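You operate a simulated robot arm through the tools that you are given. There is no shell and no other tool.

You run a simulated robot arm. Do the job below in one go: nothing can be reset, and whatever is moved stays where it is left.

## Task
Gauge the two grey sample rolls beside the rule and sort them by the width on the job card.
Fine: same width to the pass tray, any other to the reject tray; leave the foot up.

It is judged by the outcome, as a careful person would: the job done as asked, and still so three seconds after it is handed in. It fails if anything else is knocked over, pushed out of place, dropped, spilled or broken.

## Robot
A 7-joint arm with a two-finger parallel gripper, fixed in place. Base frame: the origin is at the foot of the arm, x ahead of it, y to its left, z up; the work surface is at about z = 0.82. Readings come in m, rad, newtons and seconds.
Its first joint turns from -2.601 to 2.601 rad. Payload 3.43 kg.
The TCP is the grasp point between the finger pads, 0.03 m short of the fingertips. In the tool frame z runs along the fingers and y along their closing line. Largest opening 0.094 m; finger width 0.028, thickness 0.01; the body of the gripper, 0.05 by 0.096 m, starts 0.055 m behind the TCP.
Orientation is that of the tool frame in the base frame, as [roll, pitch, yaw] about the fixed x, y, z axes, in that order (R = Rz(yaw) Ry(pitch) Rx(roll)). With the fingers straight down and closing along the base's y, the tool's x points along the base's -x, its y along +y and its z along -z.

## Interface
- The arm moves only by the tool drive_tool. Its argument "rows" is a list that holds one entry, the list of rows, each a list of 7 numbers: the shift along the tool's x, y, z in m, then the turn, a rotation vector about the tool's x, y, z in rad, then the closure in counts, from 0 (fully open) to 255 (shut). In form: [[[tx, ty, tz, ax, ay, az, hand], ...]]. A call has 1 to 20 rows; each row shifts and turns the commanded pose from where the row before left it, along the tool's axes as they then stand. Rows are played at 5 a second. More than 0.05 m and 0.15 rad between two rows, or a gripper value outside its range, and nothing of the call is played. A pose out of reach is approached as far as the arm can. The call stops where the force on the tool passes 90 N (or 10 N more than at its start, if that is more) or the arm is blocked; 0.2 s more then pass. Each finger travels about 0.045 m/s and halts on what it meets, pressing with about 41 N; the grip force reading is that of the motor and also rises with nothing between the fingers. The clock runs only during rows and for 0.2 s after the last one: add rows that do not move to give the fingers time. The reply holds the time, the measured pose of the TCP, the force on the tool along the base axes, the opening and the grip force, in the units named above and with some noise, with the torque about the TCP (base axes, N m) and any sound that the robot's microphone picked up.
- Cameras (640 x 400 px; columns grow to the right, rows downward): "scene" is fixed at [0.4104, 0.4955, 1.397]; the picture's right is [-0.35, -0.94, 0.00], its down [-0.67, 0.25, -0.70] and it looks along [0.65, -0.24, -0.72] (base axes); focal length 214 px, centre (320, 200). "wrist" rides on the gripper at [0.076, 0.014, -0.103] in the tool frame; the picture's right is [-0.18, 0.98, 0.00], its down [-0.75, -0.14, -0.64] and it looks along [-0.63, -0.12, 0.77] (tool axes); focal length 243 px, centre (320, 200).
- capture(camera): a new picture of that camera. The clock stands still meanwhile.
- locate(camera, pixels): there is no depth. For up to 12 entries [column, row, z] of the newest picture of that camera ("zoom" is the newest enlarged one), the place [x, y] in the base frame at which the ray of that pixel passes the height z, good to about 0.003 m, but the place of the scene camera against the robot may be out by one fixed shift of up to 0.018 m in any direction. The clock stands still meanwhile.
- enlarge(camera, box): a new picture of the part [left, top, right, bottom] of that camera's present view, enlarged. The clock stands still meanwhile.
- close_job(): hands the job in; it is judged then, once.

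Leave the gripper open and the arm clear of the work at the hand-in unless told otherwise.

The tools are called by a JSON object that holds its "name" and its "arguments". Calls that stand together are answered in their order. drive_tool: Moves the arm, as the interface text tells. Its arguments: {"type":"object","properties":{"rows":{"type":"array"}},"required":["rows"]} The other tools are called the same way: capture (camera) takes a picture; locate (camera, pixels) gives the place at which the rays of pixels pass given heights; enlarge (camera, box) takes an enlarged picture of a part of a camera's view; close_job () hands the job in.

At the start:

```text
clock: 0.0
eef_pos: [0.8752, -0.4566, 1.1902]
tool_rot: [3.141, 0.0, 3.141]
ft_force: [-0.9, -0.4, 0.3]
moment: [-0.02, -0.02, 0.0]
grip_width: 0.0942
finger_force: 0.1
```

scene: 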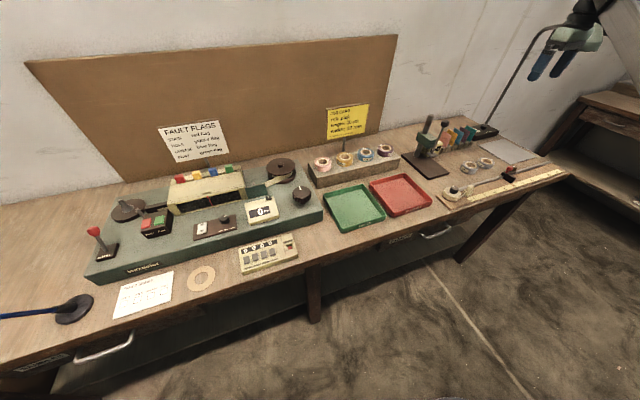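
wrist: 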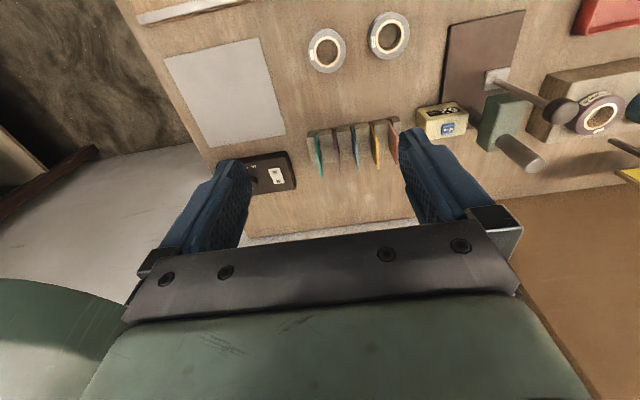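

I start by looking closely at the job card (yellow, about 348,120 in the scene) and at the rule area (right, about 500,180).

{"name": "enlarge", "arguments": {"camera": "scene", "box": [320, 98, 376, 142]}}

{"name": "enlarge", "arguments": {"camera": "scene", "box": [400, 100, 580, 215]}}

{"name": "enlarge", "arguments": {"camera": "scene", "box": [150, 110, 240, 170]}}

{"name": "enlarge", "arguments": {"camera": "scene", "box": [300, 130, 450, 240]}}

{"name": "enlarge", "arguments": {"camera": "scene", "box": [100, 230, 320, 340]}}

```text
9.09 times, centred on (348, 120) of scene
```

zoom: 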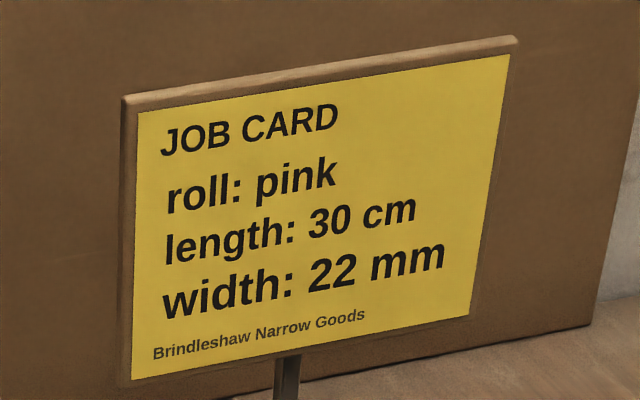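

```text
3.48 times, centred on (490, 158) of scene
```

zoom: 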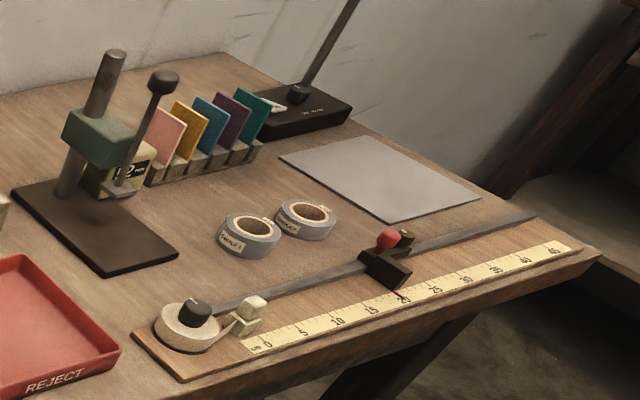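

```text
6.67 times, centred on (195, 140) of scene
```

zoom: 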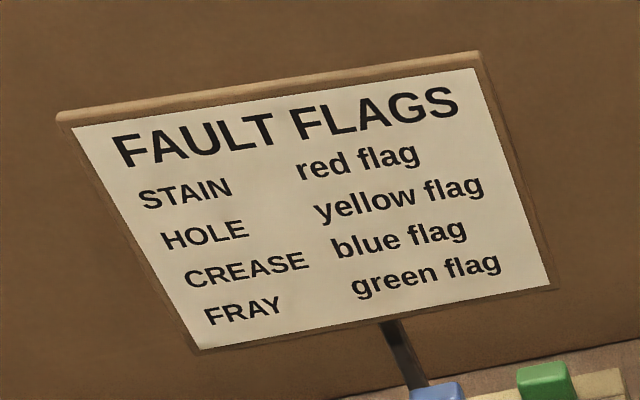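

```text
3.64 times, centred on (375, 185) of scene
```

zoom: 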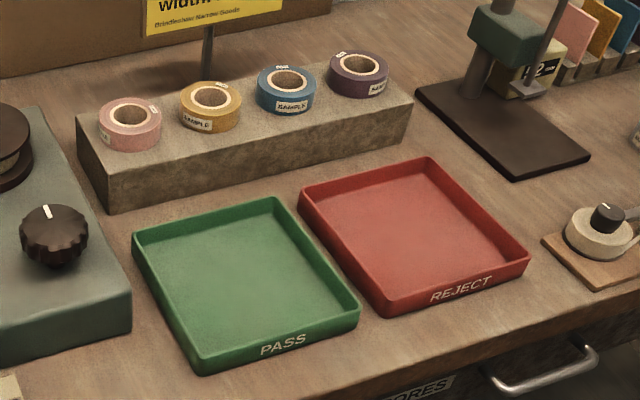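

```text
2.91 times, centred on (210, 285) of scene
```

zoom: 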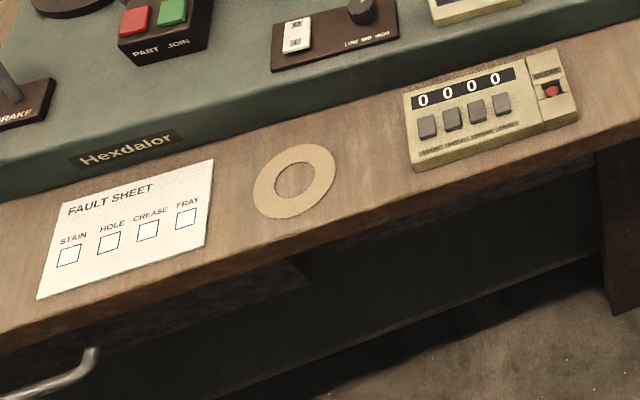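

The card says width 22 mm. Next I look closer at the gauge stand (scene about 432,150), the two grey rolls (about 470,165) and the same parts in the wrist view.

{"name": "enlarge", "arguments": {"camera": "scene", "box": [398, 106, 462, 184]}}

{"name": "enlarge", "arguments": {"camera": "scene", "box": [450, 145, 510, 185]}}

{"name": "enlarge", "arguments": {"camera": "wrist", "box": [400, 0, 640, 180]}}

{"name": "enlarge", "arguments": {"camera": "wrist", "box": [280, 0, 440, 100]}}

{"name": "enlarge", "arguments": {"camera": "scene", "box": [425, 115, 505, 165]}}

```text
5.13 times, centred on (430, 145) of scene
```

zoom: 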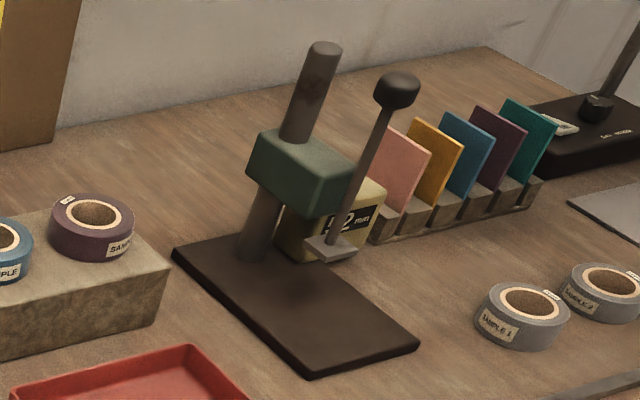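

```text
10.00 times, centred on (480, 165) of scene
```

zoom: 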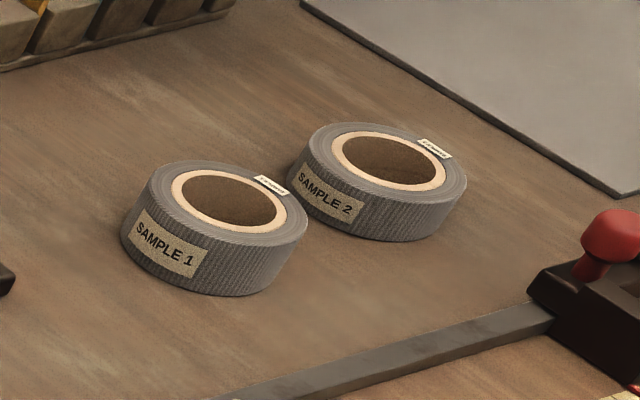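

```text
2.22 times, centred on (520, 90) of wrist
```

zoom: 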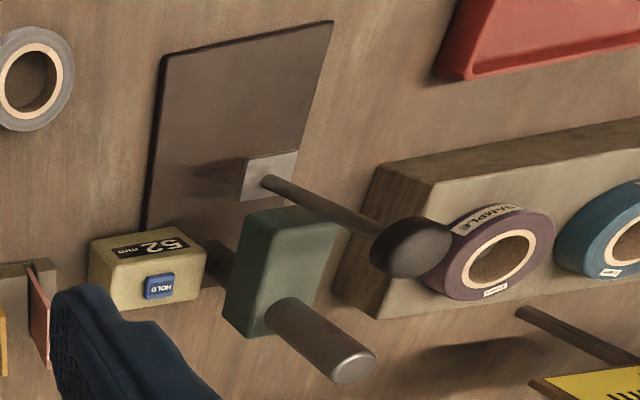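

```text
4.00 times, centred on (360, 50) of wrist
```

zoom: 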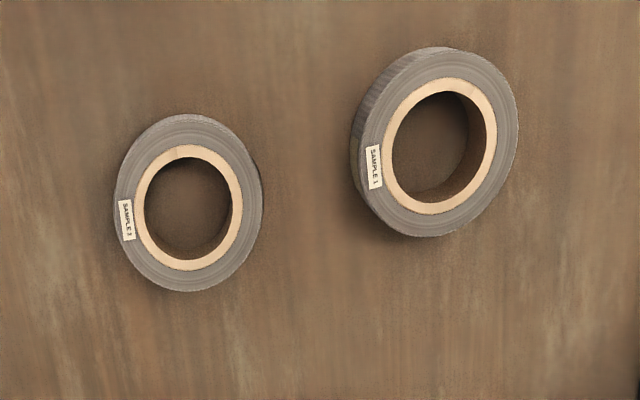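

```text
8.00 times, centred on (465, 140) of scene
```

zoom: 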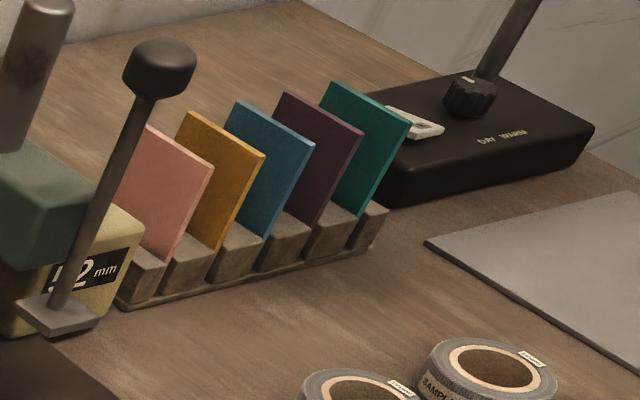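

The gauge stand shows "52 mm" with the foot up, it has a HOLD button, and the knobbed rod carries the foot plate. Now I measure the places: rolls in the wrist view (about 327,50 and 388,36), the base plate corners, foot and knob.

{"name": "locate", "arguments": {"camera": "wrist", "pixels": [[327, 50, 0.842], [388, 36, 0.842], [449, 25, 0.83], [526, 10, 0.83], [440, 101, 0.83], [497, 79, 0.88], [560, 112, 0.97], [500, 135, 0.92], [521, 165, 1.0], [442, 122, 0.86], [447, 130, 0.86]]}}

{"name": "locate", "arguments": {"camera": "scene", "pixels": [[469, 167, 0.842], [486, 163, 0.842], [402, 157, 0.83], [428, 178, 0.83], [450, 173, 0.83], [430, 150, 0.88], [446, 117, 0.97], [421, 140, 0.9]]}}

```text
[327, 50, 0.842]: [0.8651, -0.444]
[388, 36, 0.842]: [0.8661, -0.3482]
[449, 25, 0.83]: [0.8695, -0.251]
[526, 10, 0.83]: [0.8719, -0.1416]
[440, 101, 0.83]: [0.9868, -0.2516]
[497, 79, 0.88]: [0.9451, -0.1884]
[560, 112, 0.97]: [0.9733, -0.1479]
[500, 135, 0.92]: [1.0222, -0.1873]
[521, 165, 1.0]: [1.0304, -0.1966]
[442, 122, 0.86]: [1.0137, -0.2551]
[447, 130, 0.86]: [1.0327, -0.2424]
```

```text
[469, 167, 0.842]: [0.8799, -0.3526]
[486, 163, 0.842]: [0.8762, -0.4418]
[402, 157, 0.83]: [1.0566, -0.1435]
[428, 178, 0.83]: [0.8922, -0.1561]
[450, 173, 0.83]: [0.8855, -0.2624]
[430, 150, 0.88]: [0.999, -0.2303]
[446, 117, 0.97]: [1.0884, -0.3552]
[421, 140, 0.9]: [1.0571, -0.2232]
```

The foot and knob stand near (0.945, -0.19) with the knob about 1.03 high, the plate runs from x 0.87, and the rolls are near (0.866, -0.35) and (0.865, -0.444). Before moving, I check what is close to the gripper at the upper right of the scene (a lamp arm there) and the wrist view's lower left.

{"name": "enlarge", "arguments": {"camera": "scene", "box": [480, 0, 640, 130]}}

{"name": "enlarge", "arguments": {"camera": "wrist", "box": [0, 120, 320, 400]}}

```text
3.08 times, centred on (560, 65) of scene
```

zoom: 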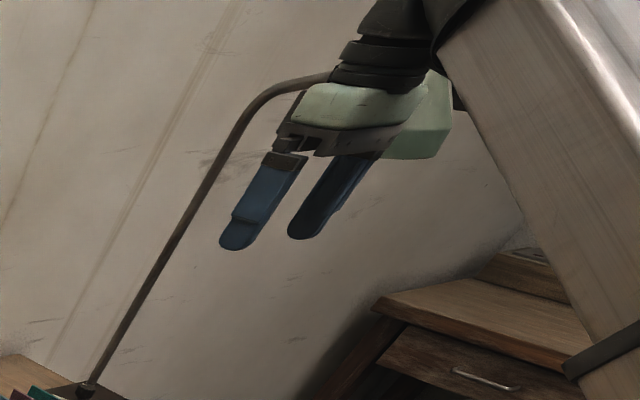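

```text
1.43 times, centred on (160, 260) of wrist
```

zoom: 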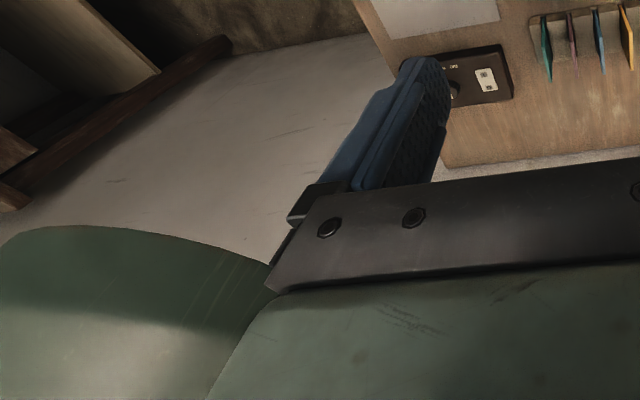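

A lamp shade hangs at the far -y side of the gripper (wrist view lower left). Moving toward +y leads away from it; I shift 0.16 m along +y at this height to look at the gauge.

{"name": "drive_tool", "arguments": {"rows": [[[0, 0.02, 0, 0, 0, 0, 0], [0, 0.04, 0, 0, 0, 0, 0], [0, 0.04, 0, 0, 0, 0, 0], [0, 0.04, 0, 0, 0, 0, 0], [0, 0.02, 0, 0, 0, 0, 0], [0, 0, 0, 0, 0, 0, 0]]]}}

{"name": "capture", "arguments": {"camera": "wrist"}}

{"name": "capture", "arguments": {"camera": "scene"}}

```text
clock: 1.4
eef_pos: [0.8751, -0.2965, 1.1903]
tool_rot: [-3.141, 0.003, 3.141]
ft_force: [8.4, -13.6, -22.4]
moment: [1.24, -0.81, 0.92]
grip_width: 0.0937
finger_force: 0.1
```

```text
taken
```

wrist: 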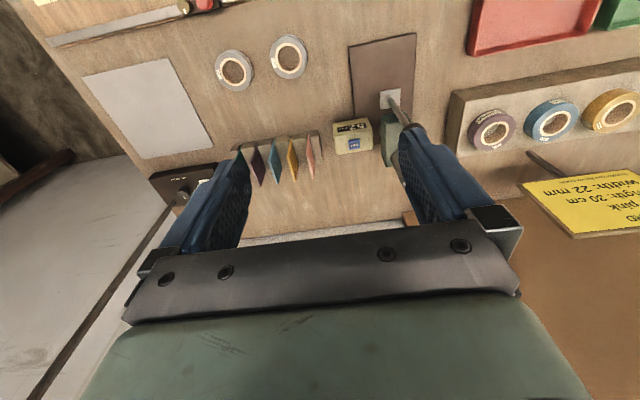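

```text
taken
```

scene: 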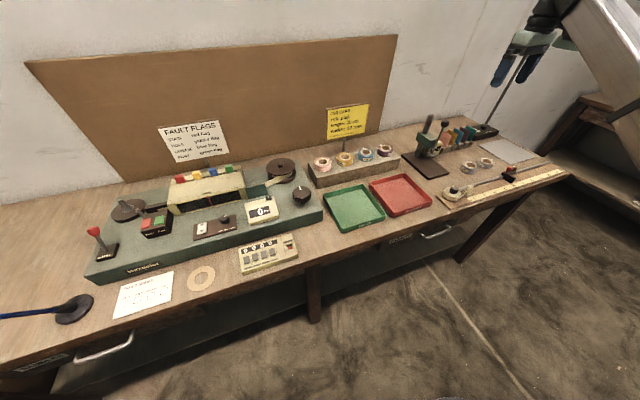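

The tool force now reads about 27 N, which I did not expect in free air. I look closely at the gripper and lamp at the upper right of the scene and read the force again without moving.

{"name": "enlarge", "arguments": {"camera": "scene", "box": [470, 0, 630, 130]}}

{"name": "drive_tool", "arguments": {"rows": [[[0, 0, 0, 0, 0, 0, 0]]]}}

```text
3.08 times, centred on (550, 65) of scene
```

zoom: 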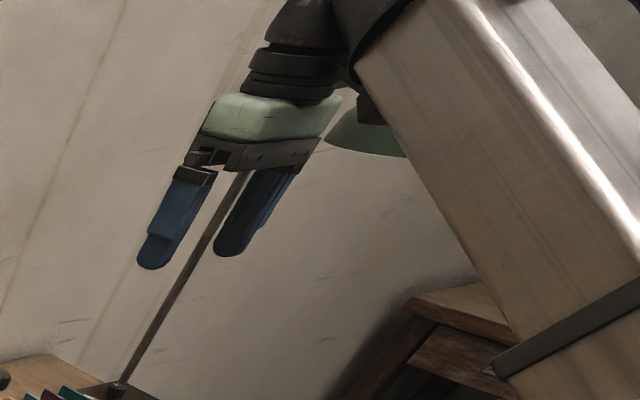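

```text
clock: 1.8
eef_pos: [0.8762, -0.2974, 1.1897]
tool_rot: [3.141, 0.002, 3.14]
ft_force: [11.5, -8.5, -27.1]
moment: [0.4, -0.7, 0.41]
grip_width: 0.094
finger_force: 0.0
```

The lamp's pole and base look unmoved (base still at about 485,127), and nothing in the pictures touches the gripper. I wait a few idle rows to see whether the force settles.

{"name": "drive_tool", "arguments": {"rows": [[[0, 0, 0, 0, 0, 0, 0], [0, 0, 0, 0, 0, 0, 0], [0, 0, 0, 0, 0, 0, 0], [0, 0, 0, 0, 0, 0, 0], [0, 0, 0, 0, 0, 0, 0]]]}}

```text
clock: 3.0
eef_pos: [0.8754, -0.2962, 1.1893]
tool_rot: [-3.14, -0.001, -3.141]
ft_force: [14.0, -0.1, -31.5]
moment: [-0.72, -0.59, -0.34]
grip_width: 0.094
finger_force: 0.0
```

The force is changing slowly although the arm stands still. I wait some more to see where it goes.

{"name": "drive_tool", "arguments": {"rows": [[[0, 0, 0, 0, 0, 0, 0], [0, 0, 0, 0, 0, 0, 0], [0, 0, 0, 0, 0, 0, 0], [0, 0, 0, 0, 0, 0, 0], [0, 0, 0, 0, 0, 0, 0], [0, 0, 0, 0, 0, 0, 0], [0, 0, 0, 0, 0, 0, 0], [0, 0, 0, 0, 0, 0, 0], [0, 0, 0, 0, 0, 0, 0], [0, 0, 0, 0, 0, 0, 0]]]}}

{"name": "enlarge", "arguments": {"camera": "scene", "box": [470, 0, 630, 130]}}

```text
clock: 5.2
eef_pos: [0.8754, -0.2977, 1.1905]
tool_rot: [3.141, 0.002, 3.142]
ft_force: [13.0, -5.3, -31.7]
moment: [-0.05, -0.85, 0.13]
grip_width: 0.094
finger_force: 0.1
```

```text
3.08 times, centred on (550, 65) of scene
```

zoom: 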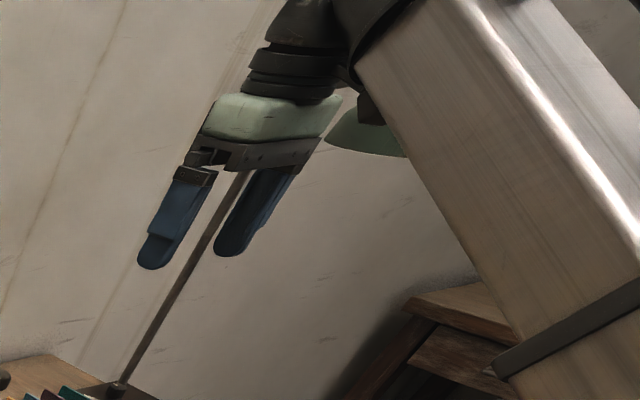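

The picture is unchanged and the force has levelled off around 34 N. I test with a small 2 cm upward move to see whether it is contact or an offset.

{"name": "drive_tool", "arguments": {"rows": [[[0, 0, -0.02, 0, 0, 0, 0], [0, 0, 0, 0, 0, 0, 0], [0, 0, 0, 0, 0, 0, 0]]]}}

```text
clock: 5.7
eef_pos: [0.8787, -0.2989, 1.2096]
tool_rot: [-3.133, 0.02, -3.141]
ft_force: [14.1, -4.3, -24.1]
moment: [0.02, -0.13, 0.06]
grip_width: 0.0944
finger_force: 0.1
stopped in row 2: the force on the tool passed its limit at 97 N (the readings are from after the stop); the commanded pose is now the measured one
```

The upward test was stopped at 97 N, so something does block the tool from above or from the robot side. I look again with both cameras before doing anything else.

{"name": "capture", "arguments": {"camera": "wrist"}}

{"name": "enlarge", "arguments": {"camera": "scene", "box": [500, 0, 640, 87]}}

{"name": "enlarge", "arguments": {"camera": "wrist", "box": [0, 0, 640, 400]}}

```text
taken
```

wrist: 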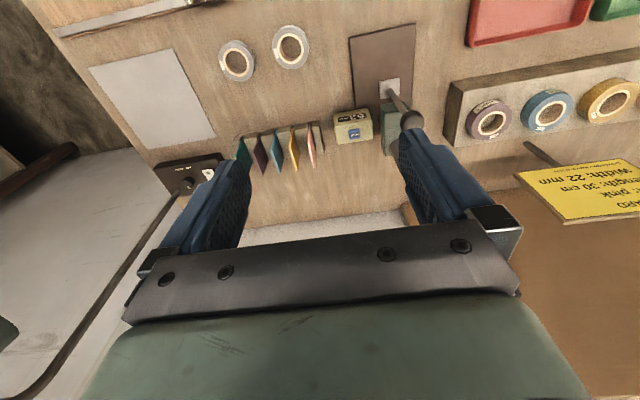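

```text
4.57 times, centred on (570, 44) of scene
```

zoom: 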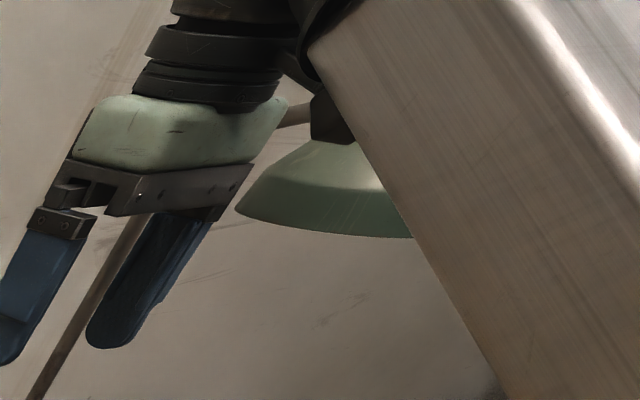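

```text
1.00 times, centred on (320, 200) of wrist (not enlarged: the box is as wide or as high as the picture)
```

zoom: 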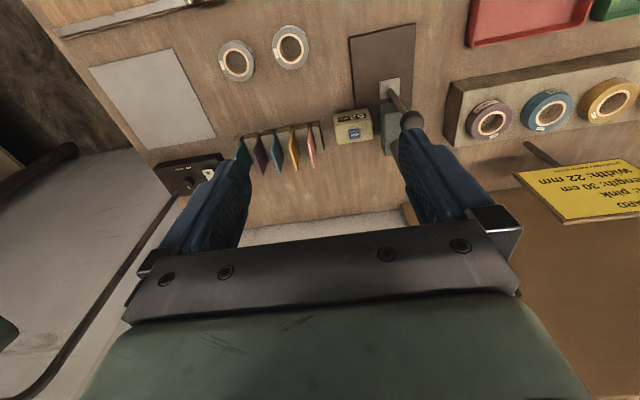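

The lamp shade, triangulated from both wrist views, is far off near (1.1, -0.8), so it is not what I feel. The tool did reach the 2 cm higher point. I read the force again at rest, then make a very slow 1 cm move back down.

{"name": "drive_tool", "arguments": {"rows": [[[0, 0, 0, 0, 0, 0, 0], [0, 0, 0, 0, 0, 0, 0], [0, 0, 0, 0, 0, 0, 0]]]}}

{"name": "drive_tool", "arguments": {"rows": [[[0, 0, 0.002, 0, 0, 0, 0], [0, 0, 0.002, 0, 0, 0, 0], [0, 0, 0.002, 0, 0, 0, 0], [0, 0, 0.002, 0, 0, 0, 0], [0, 0, 0.002, 0, 0, 0, 0], [0, 0, 0, 0, 0, 0, 0], [0, 0, 0, 0, 0, 0, 0]]]}}

```text
clock: 6.5
eef_pos: [0.8802, -0.2975, 1.2095]
tool_rot: [-3.135, 0.018, 3.141]
ft_force: [16.5, -6.1, -38.8]
moment: [-0.22, -0.99, 0.09]
grip_width: 0.094
finger_force: 0.1
```

```text
clock: 8.1
eef_pos: [0.8781, -0.2989, 1.1988]
tool_rot: [-3.136, 0.016, -3.141]
ft_force: [-0.4, -0.7, -0.9]
moment: [0.01, -0.03, 0.02]
grip_width: 0.094
finger_force: 0.1
```

Lowering by 1 cm removed the force fully, and the tool had been pushed outward and down: this is the hand touching the arm's own forearm when folded at this height. I will stay lower and tilt the fingers outward a little. Now I take a new wrist picture to measure the rolls.

{"name": "enlarge", "arguments": {"camera": "wrist", "box": [200, 10, 330, 91]}}

{"name": "enlarge", "arguments": {"camera": "wrist", "box": [310, 10, 470, 190]}}

{"name": "capture", "arguments": {"camera": "wrist"}}

```text
4.92 times, centred on (265, 50) of wrist
```

zoom: 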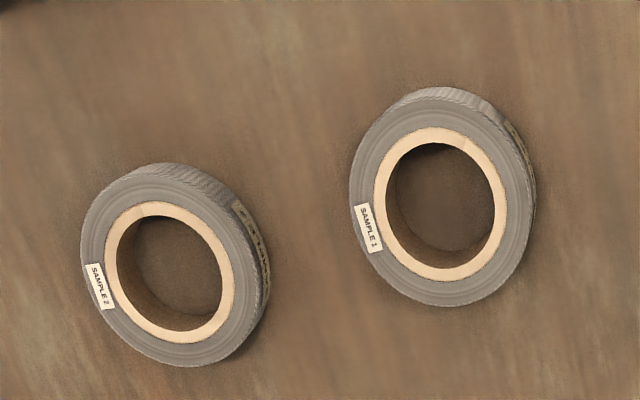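

```text
2.22 times, centred on (390, 100) of wrist
```

zoom: 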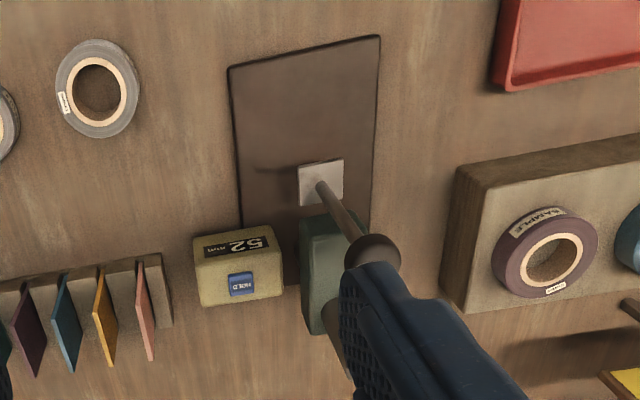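

```text
taken
```

wrist: 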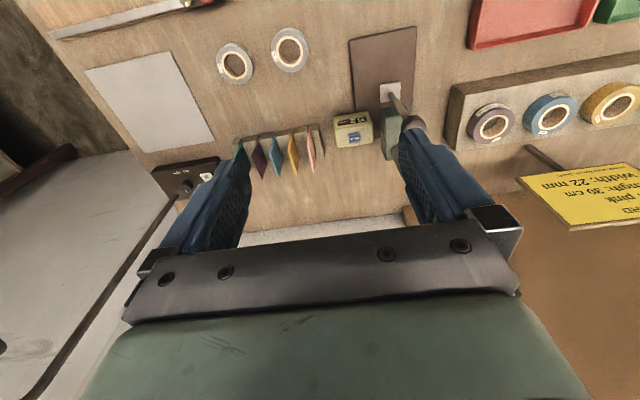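

I now locate, in the fresh wrist picture: roll 1 (centre about 289,51, edges 271 and 308), roll 2 (about 234,64), plate corners (349,40), (417,26), foot (390,92), knob (413,126), trays on the right.

{"name": "locate", "arguments": {"camera": "wrist", "pixels": [[289.4, 50.6, 0.842], [234.5, 64.2, 0.842], [270.9, 50, 0.842], [308.3, 50, 0.842], [289, 71.5, 0.842], [348.6, 40.5, 0.832], [417, 26.1, 0.832], [381, 81.6, 0.884], [400.4, 82.6, 0.884], [390.5, 92.3, 0.888], [413.4, 126.1, 1.03], [354.4, 112.6, 0.832]]}}

{"name": "locate", "arguments": {"camera": "scene", "pixels": [[355, 208, 0.826], [402, 195, 0.826], [469, 165.5, 0.842], [486, 161.5, 0.842], [403, 158, 0.832], [428, 178, 0.832], [450, 173, 0.832], [336, 230, 0.84], [385, 217, 0.84], [433, 206, 0.84], [370, 179, 0.84], [411, 174, 0.84]]}}

```text
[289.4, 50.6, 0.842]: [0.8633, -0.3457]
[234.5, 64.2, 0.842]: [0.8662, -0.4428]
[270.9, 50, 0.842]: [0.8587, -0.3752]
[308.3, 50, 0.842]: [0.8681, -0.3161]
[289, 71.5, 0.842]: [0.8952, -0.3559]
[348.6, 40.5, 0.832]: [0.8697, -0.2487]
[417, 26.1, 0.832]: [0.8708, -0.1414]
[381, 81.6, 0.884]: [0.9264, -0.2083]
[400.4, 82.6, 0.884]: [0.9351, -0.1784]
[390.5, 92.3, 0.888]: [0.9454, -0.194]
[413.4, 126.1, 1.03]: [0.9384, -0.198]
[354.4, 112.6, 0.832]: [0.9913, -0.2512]
```

```text
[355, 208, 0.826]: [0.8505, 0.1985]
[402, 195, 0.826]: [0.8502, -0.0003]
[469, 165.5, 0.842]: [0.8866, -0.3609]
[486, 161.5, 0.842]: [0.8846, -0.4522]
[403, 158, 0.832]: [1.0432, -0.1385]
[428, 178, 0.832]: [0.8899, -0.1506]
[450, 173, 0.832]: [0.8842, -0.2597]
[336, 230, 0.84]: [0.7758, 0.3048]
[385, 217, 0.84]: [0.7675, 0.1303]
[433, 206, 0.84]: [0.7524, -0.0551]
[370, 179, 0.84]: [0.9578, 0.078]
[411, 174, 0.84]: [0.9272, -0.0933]
```

Rolls: 1 at (0.863, -0.346), 2 at (0.866, -0.443), outer diameter 60 mm with a hole of about 35 mm; the foot is only about 30 mm wide at (0.945, -0.194), so the roll's wall, not its hole, must lie under it. I now lower the tool to about z 1.05 above roll 1 and tilt the fingers outward by 0.28 rad.

{"name": "drive_tool", "arguments": {"rows": [[[0, 0, 0.02, 0, 0, 0, 30], [0, -0.01, 0.03, 0, 0, 0, 30], [0, -0.012, 0.03, 0, 0, 0, 30], [0, -0.012, 0.03, 0, 0, 0, 30], [0, -0.012, 0.03, 0, 0, 0, 30], [0, 0, 0.01, 0, 0, 0, 30], [0, 0, 0, 0, -0.07, 0, 30], [0, 0, 0, 0, -0.07, 0, 30], [0, 0, 0, 0, -0.07, 0, 30], [0, 0, 0, 0, -0.074, 0, 30], [0, 0, 0, 0, 0, 0, 30], [0, 0, 0, 0, 0, 0, 30]]]}}

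{"name": "capture", "arguments": {"camera": "wrist"}}

{"name": "capture", "arguments": {"camera": "scene"}}

```text
clock: 10.7
eef_pos: [0.8809, -0.345, 1.049]
tool_rot: [-3.137, 0.3, -3.14]
ft_force: [1.0, 0.0, 0.0]
moment: [0.01, 0.0, 0.02]
grip_width: 0.0825
finger_force: 0.1
```

```text
taken
```

wrist: 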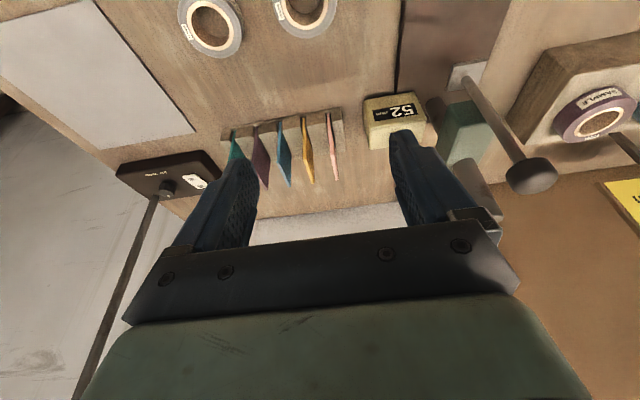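

```text
taken
```

scene: 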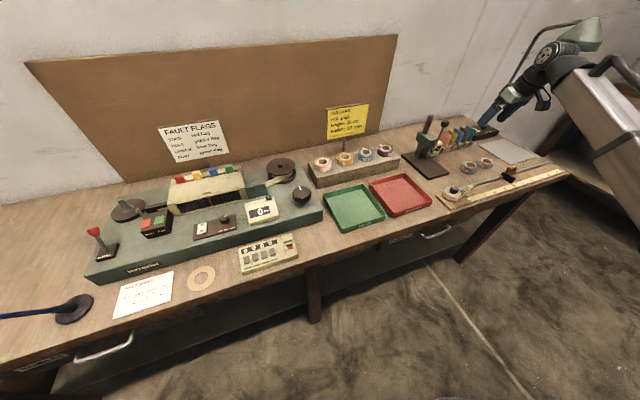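

No force now, and the lamp and everything else stand as before. I re-measure knob (531,176), foot (468,74) and both rolls from this closer view.

{"name": "locate", "arguments": {"camera": "wrist", "pixels": [[531, 176, 1.03], [531, 176, 1.02], [531, 176, 1.04], [468, 76, 0.888], [449, 68, 0.888], [485, 62, 0.888], [210, 23, 0.842], [303, 8, 0.842], [395, 92, 0.832], [470, 90, 0.89]]}}

{"name": "enlarge", "arguments": {"camera": "wrist", "box": [360, 30, 580, 210]}}

```text
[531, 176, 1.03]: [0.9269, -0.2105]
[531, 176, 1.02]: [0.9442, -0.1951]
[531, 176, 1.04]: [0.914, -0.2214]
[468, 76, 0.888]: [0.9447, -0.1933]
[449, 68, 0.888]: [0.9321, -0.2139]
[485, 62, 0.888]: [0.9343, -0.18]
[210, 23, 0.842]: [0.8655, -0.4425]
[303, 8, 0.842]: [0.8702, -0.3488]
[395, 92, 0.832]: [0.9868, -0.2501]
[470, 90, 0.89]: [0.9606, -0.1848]
```

```text
2.22 times, centred on (470, 120) of wrist
```

zoom: 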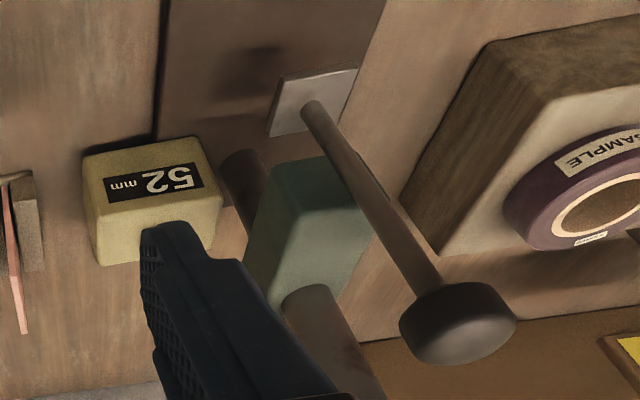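

The knob is about (0.944, -0.195, 1.02), the foot centre (0.945, -0.194). I now lower to z about 0.92 above roll 1 and check the alignment.

{"name": "drive_tool", "arguments": {"rows": [[[0.012, -0.001, 0.0233, 0, 0, 0, 30], [0.012, -0.001, 0.0233, 0, 0, 0, 30], [0.012, 0, 0.0233, 0, 0, 0, 30], [0.012, 0, 0.0233, 0, 0, 0, 30], [0.012, 0, 0.0233, 0, 0, 0, 30], [0, 0, 0, 0, 0, 0, 30], [0, 0, 0, 0, 0, 0, 30]]]}}

{"name": "capture", "arguments": {"camera": "wrist"}}

{"name": "enlarge", "arguments": {"camera": "scene", "box": [430, 90, 550, 190]}}

```text
clock: 12.2
eef_pos: [0.858, -0.3476, 0.9204]
tool_rot: [-3.136, 0.3, -3.139]
ft_force: [0.3, 0.2, 0.1]
moment: [0.01, -0.01, -0.02]
grip_width: 0.083
finger_force: 0.0
```

```text
taken
```

wrist: 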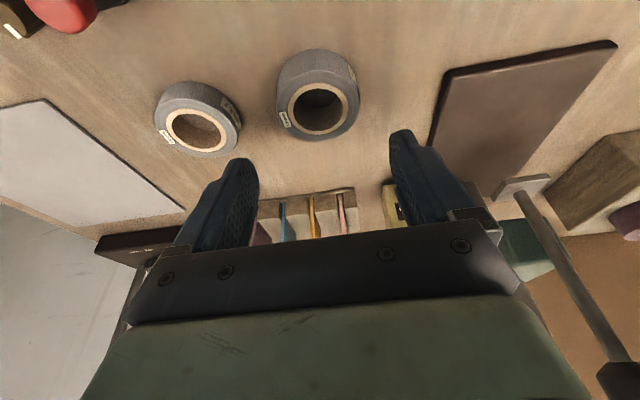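

```text
4.00 times, centred on (490, 140) of scene
```

zoom: 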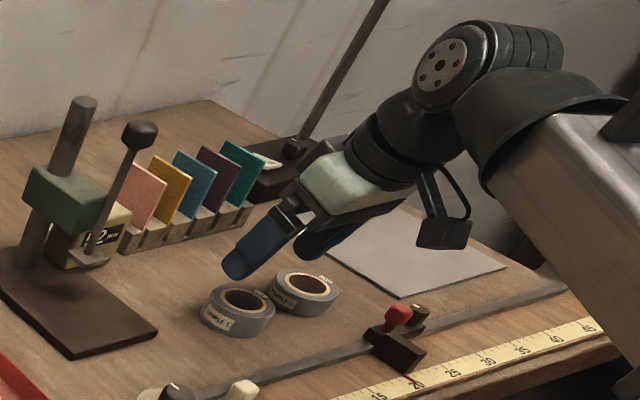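

The view is clear. I enlarge the wrist view around the two rolls to pin down roll 1's centre.

{"name": "enlarge", "arguments": {"camera": "wrist", "box": [140, 30, 400, 190]}}

```text
2.46 times, centred on (270, 110) of wrist
```

zoom: 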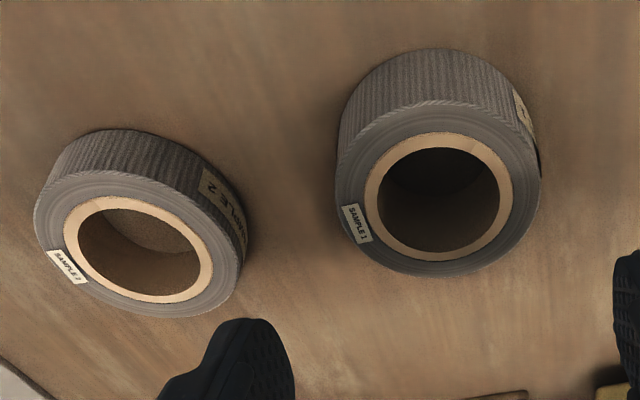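

Roll 1's top face is centred about (438,190) in this enlarged picture, roll 2's about (140,250). I locate these and their rims.

{"name": "locate", "arguments": {"camera": "zoom", "pixels": [[438, 190, 0.842], [335, 190, 0.842], [541, 180, 0.842], [440, 103, 0.842], [445, 276, 0.842], [140, 243, 0.842], [35, 210, 0.842], [245, 262, 0.842], [430, 48, 0.82], [120, 130, 0.82]]}}

```text
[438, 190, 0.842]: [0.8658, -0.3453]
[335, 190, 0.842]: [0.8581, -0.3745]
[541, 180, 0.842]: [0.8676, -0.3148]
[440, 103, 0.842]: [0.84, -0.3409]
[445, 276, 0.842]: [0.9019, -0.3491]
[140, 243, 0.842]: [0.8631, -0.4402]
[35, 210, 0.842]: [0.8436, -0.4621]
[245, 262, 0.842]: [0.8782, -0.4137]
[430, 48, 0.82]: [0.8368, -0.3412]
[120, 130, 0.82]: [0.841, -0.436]
```

Roll 1's centre is about (0.867, -0.345). I descend 6 cm so the fingertips end just above the table on both sides of roll 1, still open.

{"name": "drive_tool", "arguments": {"rows": [[[0.0034, 0.0005, 0.012, 0, 0, 0, 30], [0.0034, 0.0005, 0.012, 0, 0, 0, 30], [0.0034, 0.0006, 0.012, 0, 0, 0, 30], [0.0034, 0.0005, 0.012, 0, 0, 0, 30], [0.0034, 0.0005, 0.012, 0, 0, 0, 30], [0, 0, 0, 0, 0, 0, 30], [0, 0, 0, 0, 0, 0, 30]]]}}

{"name": "capture", "arguments": {"camera": "wrist"}}

{"name": "enlarge", "arguments": {"camera": "scene", "box": [440, 120, 520, 190]}}

```text
clock: 13.8
eef_pos: [0.8606, -0.3453, 0.8589]
tool_rot: [-3.136, 0.299, -3.14]
ft_force: [0.0, -0.7, 1.7]
moment: [0.01, 0.0, -0.01]
grip_width: 0.083
finger_force: 0.1
```

```text
taken
```

wrist: 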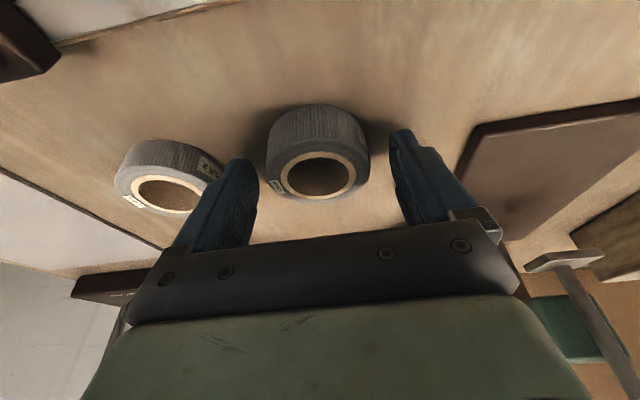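

```text
5.71 times, centred on (480, 155) of scene
```

zoom: 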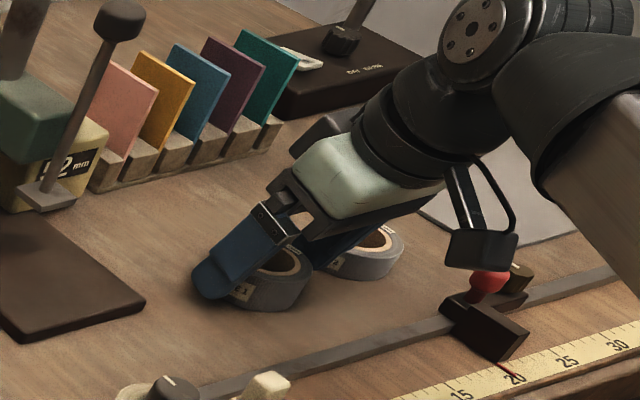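

Fingers straddle roll 1 evenly (roll centre about column 318, fingers at 258 and 390), no contact force. I close the gripper on it.

{"name": "drive_tool", "arguments": {"rows": [[[0, 0, 0, 0, 0, 0, 60], [0, 0, 0, 0, 0, 0, 90], [0, 0, 0, 0, 0, 0, 120], [0, 0, 0, 0, 0, 0, 140], [0, 0, 0, 0, 0, 0, 140], [0, 0, 0, 0, 0, 0, 140]]]}}

```text
clock: 15.2
eef_pos: [0.8597, -0.3461, 0.8586]
tool_rot: [-3.136, 0.301, -3.14]
ft_force: [1.1, 0.0, 1.9]
moment: [0.04, 0.02, 0.0]
grip_width: 0.0583
finger_force: 40.9
```

Roll 1 is held (58 mm opening, 41 N). I lift it 3 cm and carry it along +y to the gauge's front.

{"name": "drive_tool", "arguments": {"rows": [[[-0.003, 0, -0.0096, 0, 0, 0, 140], [-0.003, 0, -0.0096, 0, 0, 0, 140], [-0.0029, 0, -0.0095, 0, 0, 0, 140], [0, 0.015, 0, 0, 0, 0, 140], [0, 0.025, 0, 0, 0, 0, 140], [0, 0.025, 0, 0, 0, 0, 140], [0, 0.025, 0, 0, 0, 0, 140], [0, 0.025, 0, 0, 0, 0, 140], [0, 0.025, 0, 0, 0, 0, 140], [0, 0.0125, 0, 0, 0, 0, 140], [0, 0, 0, 0, 0, 0, 140], [0, 0, 0, 0, 0, 0, 140]]]}}

{"name": "capture", "arguments": {"camera": "wrist"}}

{"name": "enlarge", "arguments": {"camera": "scene", "box": [390, 100, 510, 200]}}

```text
clock: 17.9
eef_pos: [0.8605, -0.1921, 0.8886]
tool_rot: [-3.136, 0.3, -3.14]
ft_force: [0.3, -0.8, 1.3]
moment: [0.01, -0.02, 0.03]
grip_width: 0.0581
finger_force: 40.9
```

```text
taken
```

wrist: 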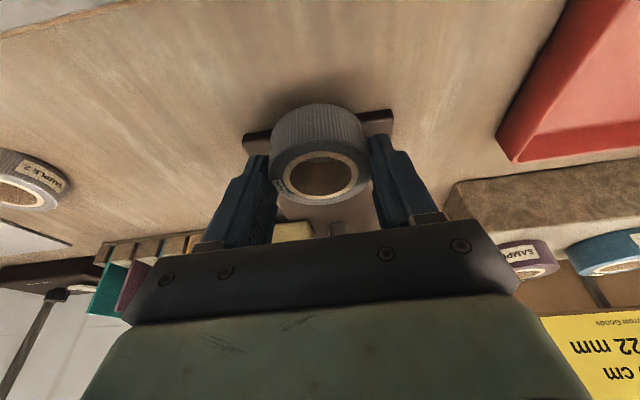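

```text
4.00 times, centred on (450, 150) of scene
```

zoom: 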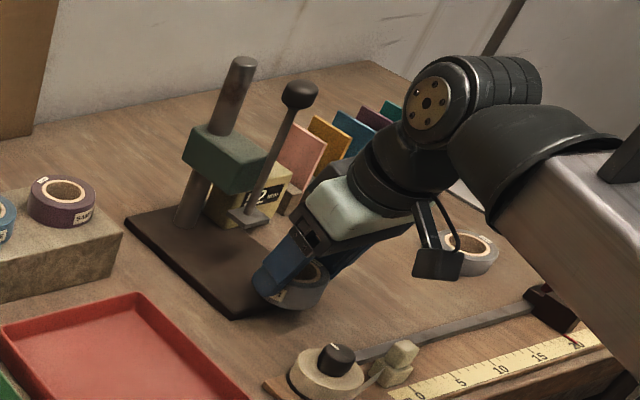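

The roll is in front of the gauge plate, lightly above it. I lower it 8 mm and slide it +x by 53 mm so that its far wall comes under the raised foot, staying above the plate.

{"name": "drive_tool", "arguments": {"rows": [[[0.0012, 0, 0.0038, 0, 0, 0, 140], [0.0012, -0.001, 0.0038, 0, 0, 0, 140], [-0.0101, 0, 0.0031, 0, 0, 0, 140], [-0.0101, 0, 0.0031, 0, 0, 0, 140], [-0.0101, 0, 0.0031, 0, 0, 0, 140], [-0.0101, 0, 0.0031, 0, 0, 0, 140], [-0.0101, 0, 0.0031, 0, 0, 0, 140], [0, 0, 0, 0, 0, 0, 140], [0, 0, 0, 0, 0, 0, 140]]]}}

{"name": "capture", "arguments": {"camera": "wrist"}}

{"name": "enlarge", "arguments": {"camera": "scene", "box": [395, 105, 485, 185]}}

```text
clock: 19.9
eef_pos: [0.9125, -0.193, 0.8814]
tool_rot: [-3.135, 0.297, -3.14]
ft_force: [0.5, -0.5, -0.7]
moment: [-0.01, -0.03, 0.02]
grip_width: 0.0583
finger_force: 41.4
```

```text
taken
```

wrist: 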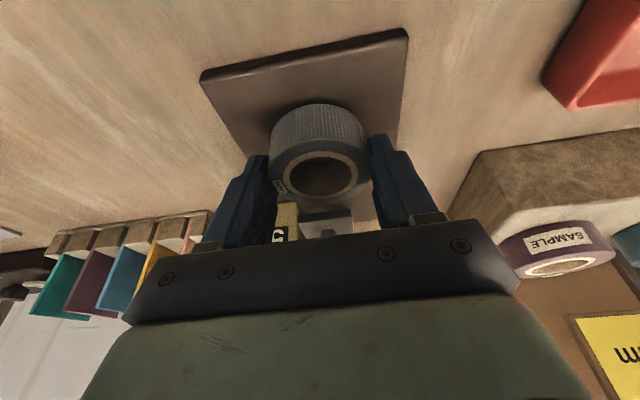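

```text
5.00 times, centred on (440, 145) of scene
```

zoom: 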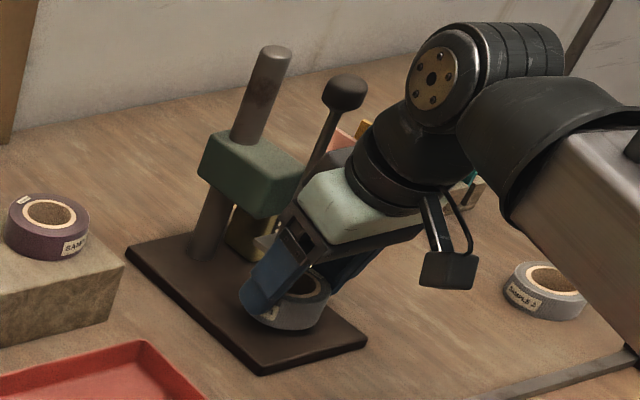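

The foot is visible just past the roll's far wall (about 325,215 in the wrist view). I enlarge it to check the overlap.

{"name": "enlarge", "arguments": {"camera": "wrist", "box": [240, 90, 400, 250]}}

{"name": "locate", "arguments": {"camera": "wrist", "pixels": [[201, 75, 0.832], [408, 30, 0.832], [318, 177, 0.866], [352, 212, 0.884], [302, 216, 0.884]]}}

```text
2.50 times, centred on (320, 170) of wrist
```

zoom: 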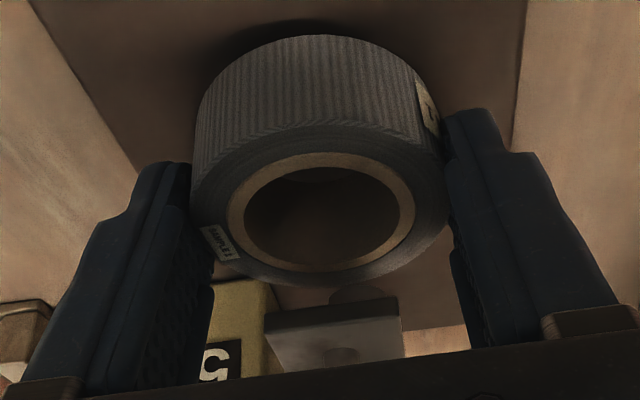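

```text
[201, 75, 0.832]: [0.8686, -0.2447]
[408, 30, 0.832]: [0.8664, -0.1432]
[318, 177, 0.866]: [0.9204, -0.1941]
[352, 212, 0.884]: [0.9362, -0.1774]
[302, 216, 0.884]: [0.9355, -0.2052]
```

The roll centre is at (0.920, -0.194) and the foot's front edge at x about 0.935, so the far wall lies under the foot. I lower the roll in small steps onto the plate.

{"name": "drive_tool", "arguments": {"rows": [[[0.0006, 0, 0.0019, 0, 0, 0, 140], [0.0006, 0, 0.0019, 0, 0, 0, 140], [0.0006, 0, 0.0019, 0, 0, 0, 140], [0, 0, 0, 0, 0, 0, 140]]]}}

```text
clock: 20.9
eef_pos: [0.9112, -0.1928, 0.8737]
tool_rot: [-3.137, 0.299, -3.14]
ft_force: [0.7, -0.1, 0.0]
moment: [0.0, -0.01, 0.0]
grip_width: 0.0581
finger_force: 41.9
```

No contact yet. I continue in 1 mm steps.

{"name": "drive_tool", "arguments": {"rows": [[[0.0003, 0, 0.00095, 0, 0, 0, 140], [0.0003, 0, 0.00095, 0, 0, 0, 140], [0.0003, 0, 0.00095, 0, 0, 0, 140], [0, 0, 0, 0, 0, 0, 140]]]}}

```text
clock: 21.9
eef_pos: [0.9116, -0.1938, 0.8709]
tool_rot: [-3.136, 0.3, -3.141]
ft_force: [-0.6, -0.2, 3.1]
moment: [0.07, -0.02, -0.01]
grip_width: 0.0584
finger_force: 41.4
```

A first hint of upward force (3 N). One more millimetre, then I read again.

{"name": "drive_tool", "arguments": {"rows": [[[0.0003, 0, 0.00095, 0, 0, 0, 140], [0, 0, 0, 0, 0, 0, 140], [0, 0, 0, 0, 0, 0, 140]]]}}

```text
clock: 22.6
eef_pos: [0.9121, -0.1939, 0.8715]
tool_rot: [-3.135, 0.301, -3.139]
ft_force: [1.7, 0.6, 13.2]
moment: [0.28, -0.11, -0.06]
grip_width: 0.0584
finger_force: 41.0
```

The roll rests on the plate (13 N up). I open the fingers to about 70 mm and wait.

{"name": "drive_tool", "arguments": {"rows": [[[0, 0, 0, 0, 0, 0, 100], [0, 0, 0, 0, 0, 0, 70], [0, 0, 0, 0, 0, 0, 60], [0, 0, 0, 0, 0, 0, 60]]]}}

{"name": "enlarge", "arguments": {"camera": "wrist", "box": [240, 90, 400, 250]}}

```text
clock: 23.6
eef_pos: [0.9121, -0.1936, 0.8702]
tool_rot: [-3.138, 0.299, -3.141]
ft_force: [0.0, -0.1, -0.5]
moment: [0.02, 0.0, -0.01]
grip_width: 0.0717
finger_force: 0.2
```

```text
2.50 times, centred on (320, 170) of wrist
```

zoom: 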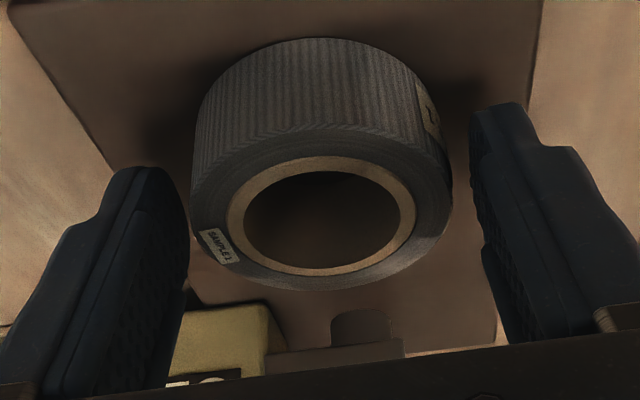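

Roll 1 is free and stays put. I back off along the tool axis (up and toward the robot), clear of the rod and knob.

{"name": "drive_tool", "arguments": {"rows": [[[0, 0, -0.015, 0, 0, 0, 60], [0, 0, -0.02, 0, 0, 0, 60], [0, 0, -0.02, 0, 0, 0, 60], [0, 0, -0.02, 0, 0, 0, 60], [0, 0, -0.02, 0, 0, 0, 60], [0, 0, 0, 0, 0, 0, 60], [0, 0, 0, 0, 0, 0, 60]]]}}

{"name": "capture", "arguments": {"camera": "wrist"}}

{"name": "enlarge", "arguments": {"camera": "scene", "box": [395, 105, 485, 185]}}

```text
clock: 25.2
eef_pos: [0.884, -0.1945, 0.9616]
tool_rot: [-3.135, 0.3, -3.14]
ft_force: [0.0, 0.7, -0.1]
moment: [-0.01, -0.01, -0.01]
grip_width: 0.072
finger_force: 0.0
```

```text
taken
```

wrist: 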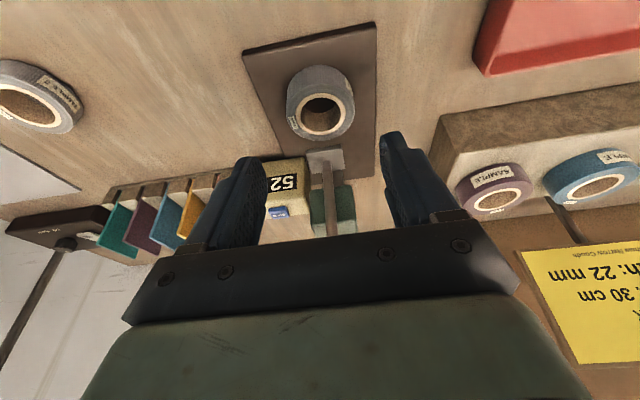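

```text
5.00 times, centred on (440, 145) of scene
```

zoom: 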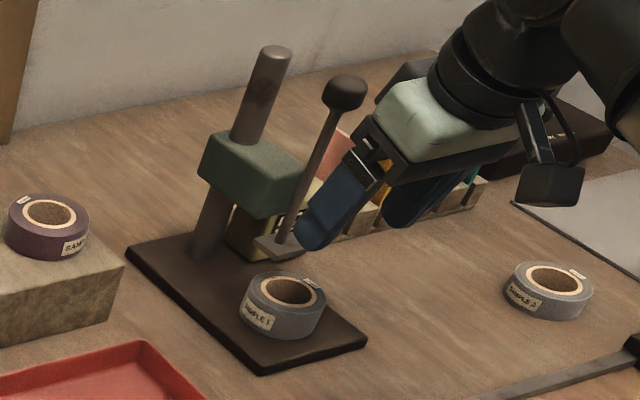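

Roll 1 sits on the plate, and the foot is above its far side. I check the overlap in an enlarged wrist view.

{"name": "enlarge", "arguments": {"camera": "wrist", "box": [240, 30, 400, 240]}}

{"name": "locate", "arguments": {"camera": "wrist", "pixels": [[321, 113, 0.858], [320, 138, 0.858], [321, 80, 0.858], [309, 152, 0.888], [343, 149, 0.888], [327, 160, 0.89]]}}

```text
1.90 times, centred on (320, 135) of wrist
```

zoom: 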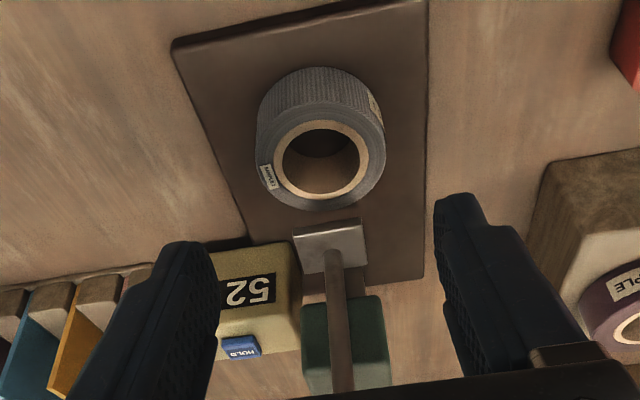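

```text
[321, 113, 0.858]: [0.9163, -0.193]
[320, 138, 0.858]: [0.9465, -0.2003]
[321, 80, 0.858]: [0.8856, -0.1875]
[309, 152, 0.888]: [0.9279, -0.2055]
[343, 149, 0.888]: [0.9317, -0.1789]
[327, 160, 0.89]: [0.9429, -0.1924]
```

The overlap is right: far wall at x 0.936–0.949, foot from 0.930. I now rise to z 1.085 while closing the fingers, keeping 2 cm away from the knob.

{"name": "drive_tool", "arguments": {"rows": [[[-0.0061, 0, -0.01965, 0, 0, 0, 120], [-0.0061, 0, -0.01965, 0, 0, 0, 180], [-0.0061, 0, -0.01965, 0, 0, 0, 255], [-0.0061, 0, -0.01965, 0, 0, 0, 255], [-0.0061, 0, -0.01965, 0, 0, 0, 255], [-0.0061, 0, -0.01965, 0, 0, 0, 255], [0, 0, 0, 0, 0, 0, 255], [0, 0, 0, 0, 0, 0, 255]]]}}

{"name": "capture", "arguments": {"camera": "wrist"}}

{"name": "enlarge", "arguments": {"camera": "scene", "box": [395, 85, 485, 165]}}

```text
clock: 27.1
eef_pos: [0.8855, -0.1938, 1.0835]
tool_rot: [-3.137, 0.299, -3.14]
ft_force: [-0.4, -0.1, -0.1]
moment: [0.01, -0.01, 0.02]
grip_width: 0.0001
finger_force: 32.6
```

```text
taken
```

wrist: 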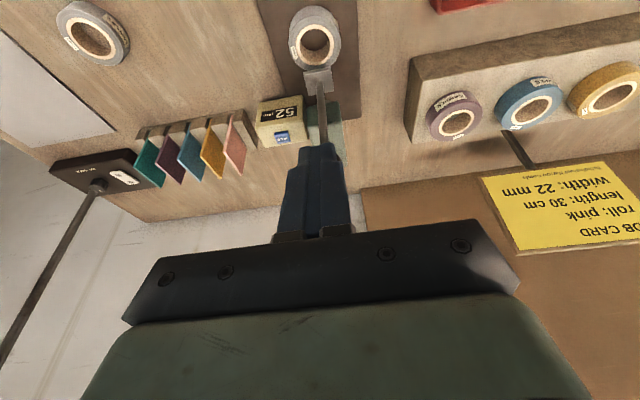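

```text
5.00 times, centred on (440, 125) of scene
```

zoom: 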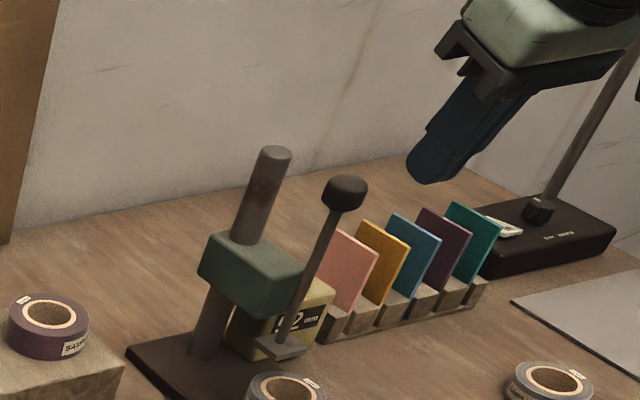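

No contact at this height. I raise 1 cm more and move forward 63 mm so the closed fingertips are above the knob.

{"name": "drive_tool", "arguments": {"rows": [[[-0.003, 0, -0.0096, 0, 0, 0, 255], [-0.01505, 0, 0.00465, 0, 0, 0, 255], [-0.01505, 0, 0.00465, 0, 0, 0, 255], [-0.01505, 0, 0.00465, 0, 0, 0, 255], [-0.01505, 0, 0.00465, 0, 0, 0, 255], [0, 0, 0, 0, 0, 0, 255], [0, 0, 0, 0, 0, 0, 255]]]}}

{"name": "capture", "arguments": {"camera": "wrist"}}

{"name": "enlarge", "arguments": {"camera": "scene", "box": [395, 85, 485, 165]}}

```text
clock: 28.6
eef_pos: [0.9479, -0.193, 1.0952]
tool_rot: [-3.137, 0.298, -3.141]
ft_force: [-0.2, -0.1, 0.3]
moment: [0.01, 0.0, 0.0]
grip_width: 0.0
finger_force: 32.6
```

```text
taken
```

wrist: 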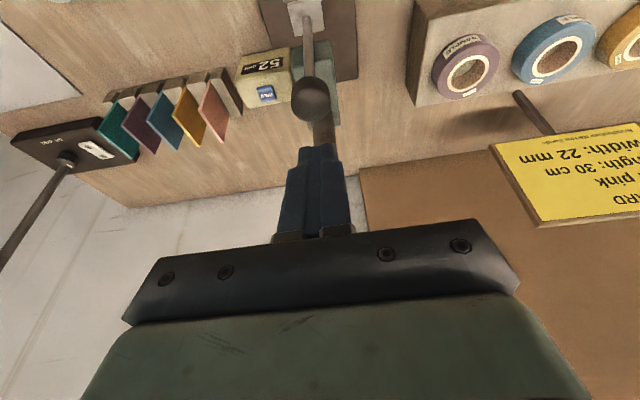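

```text
5.00 times, centred on (440, 125) of scene
```

zoom: 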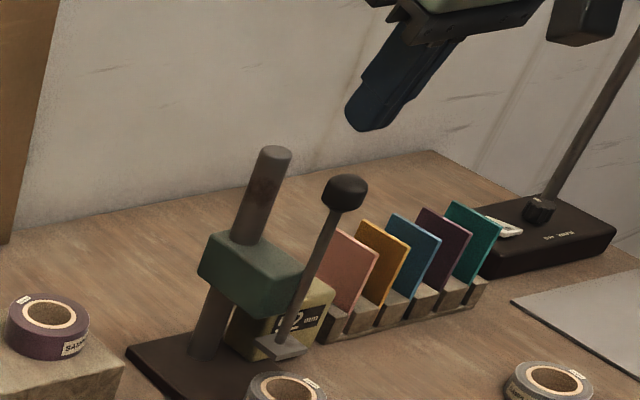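

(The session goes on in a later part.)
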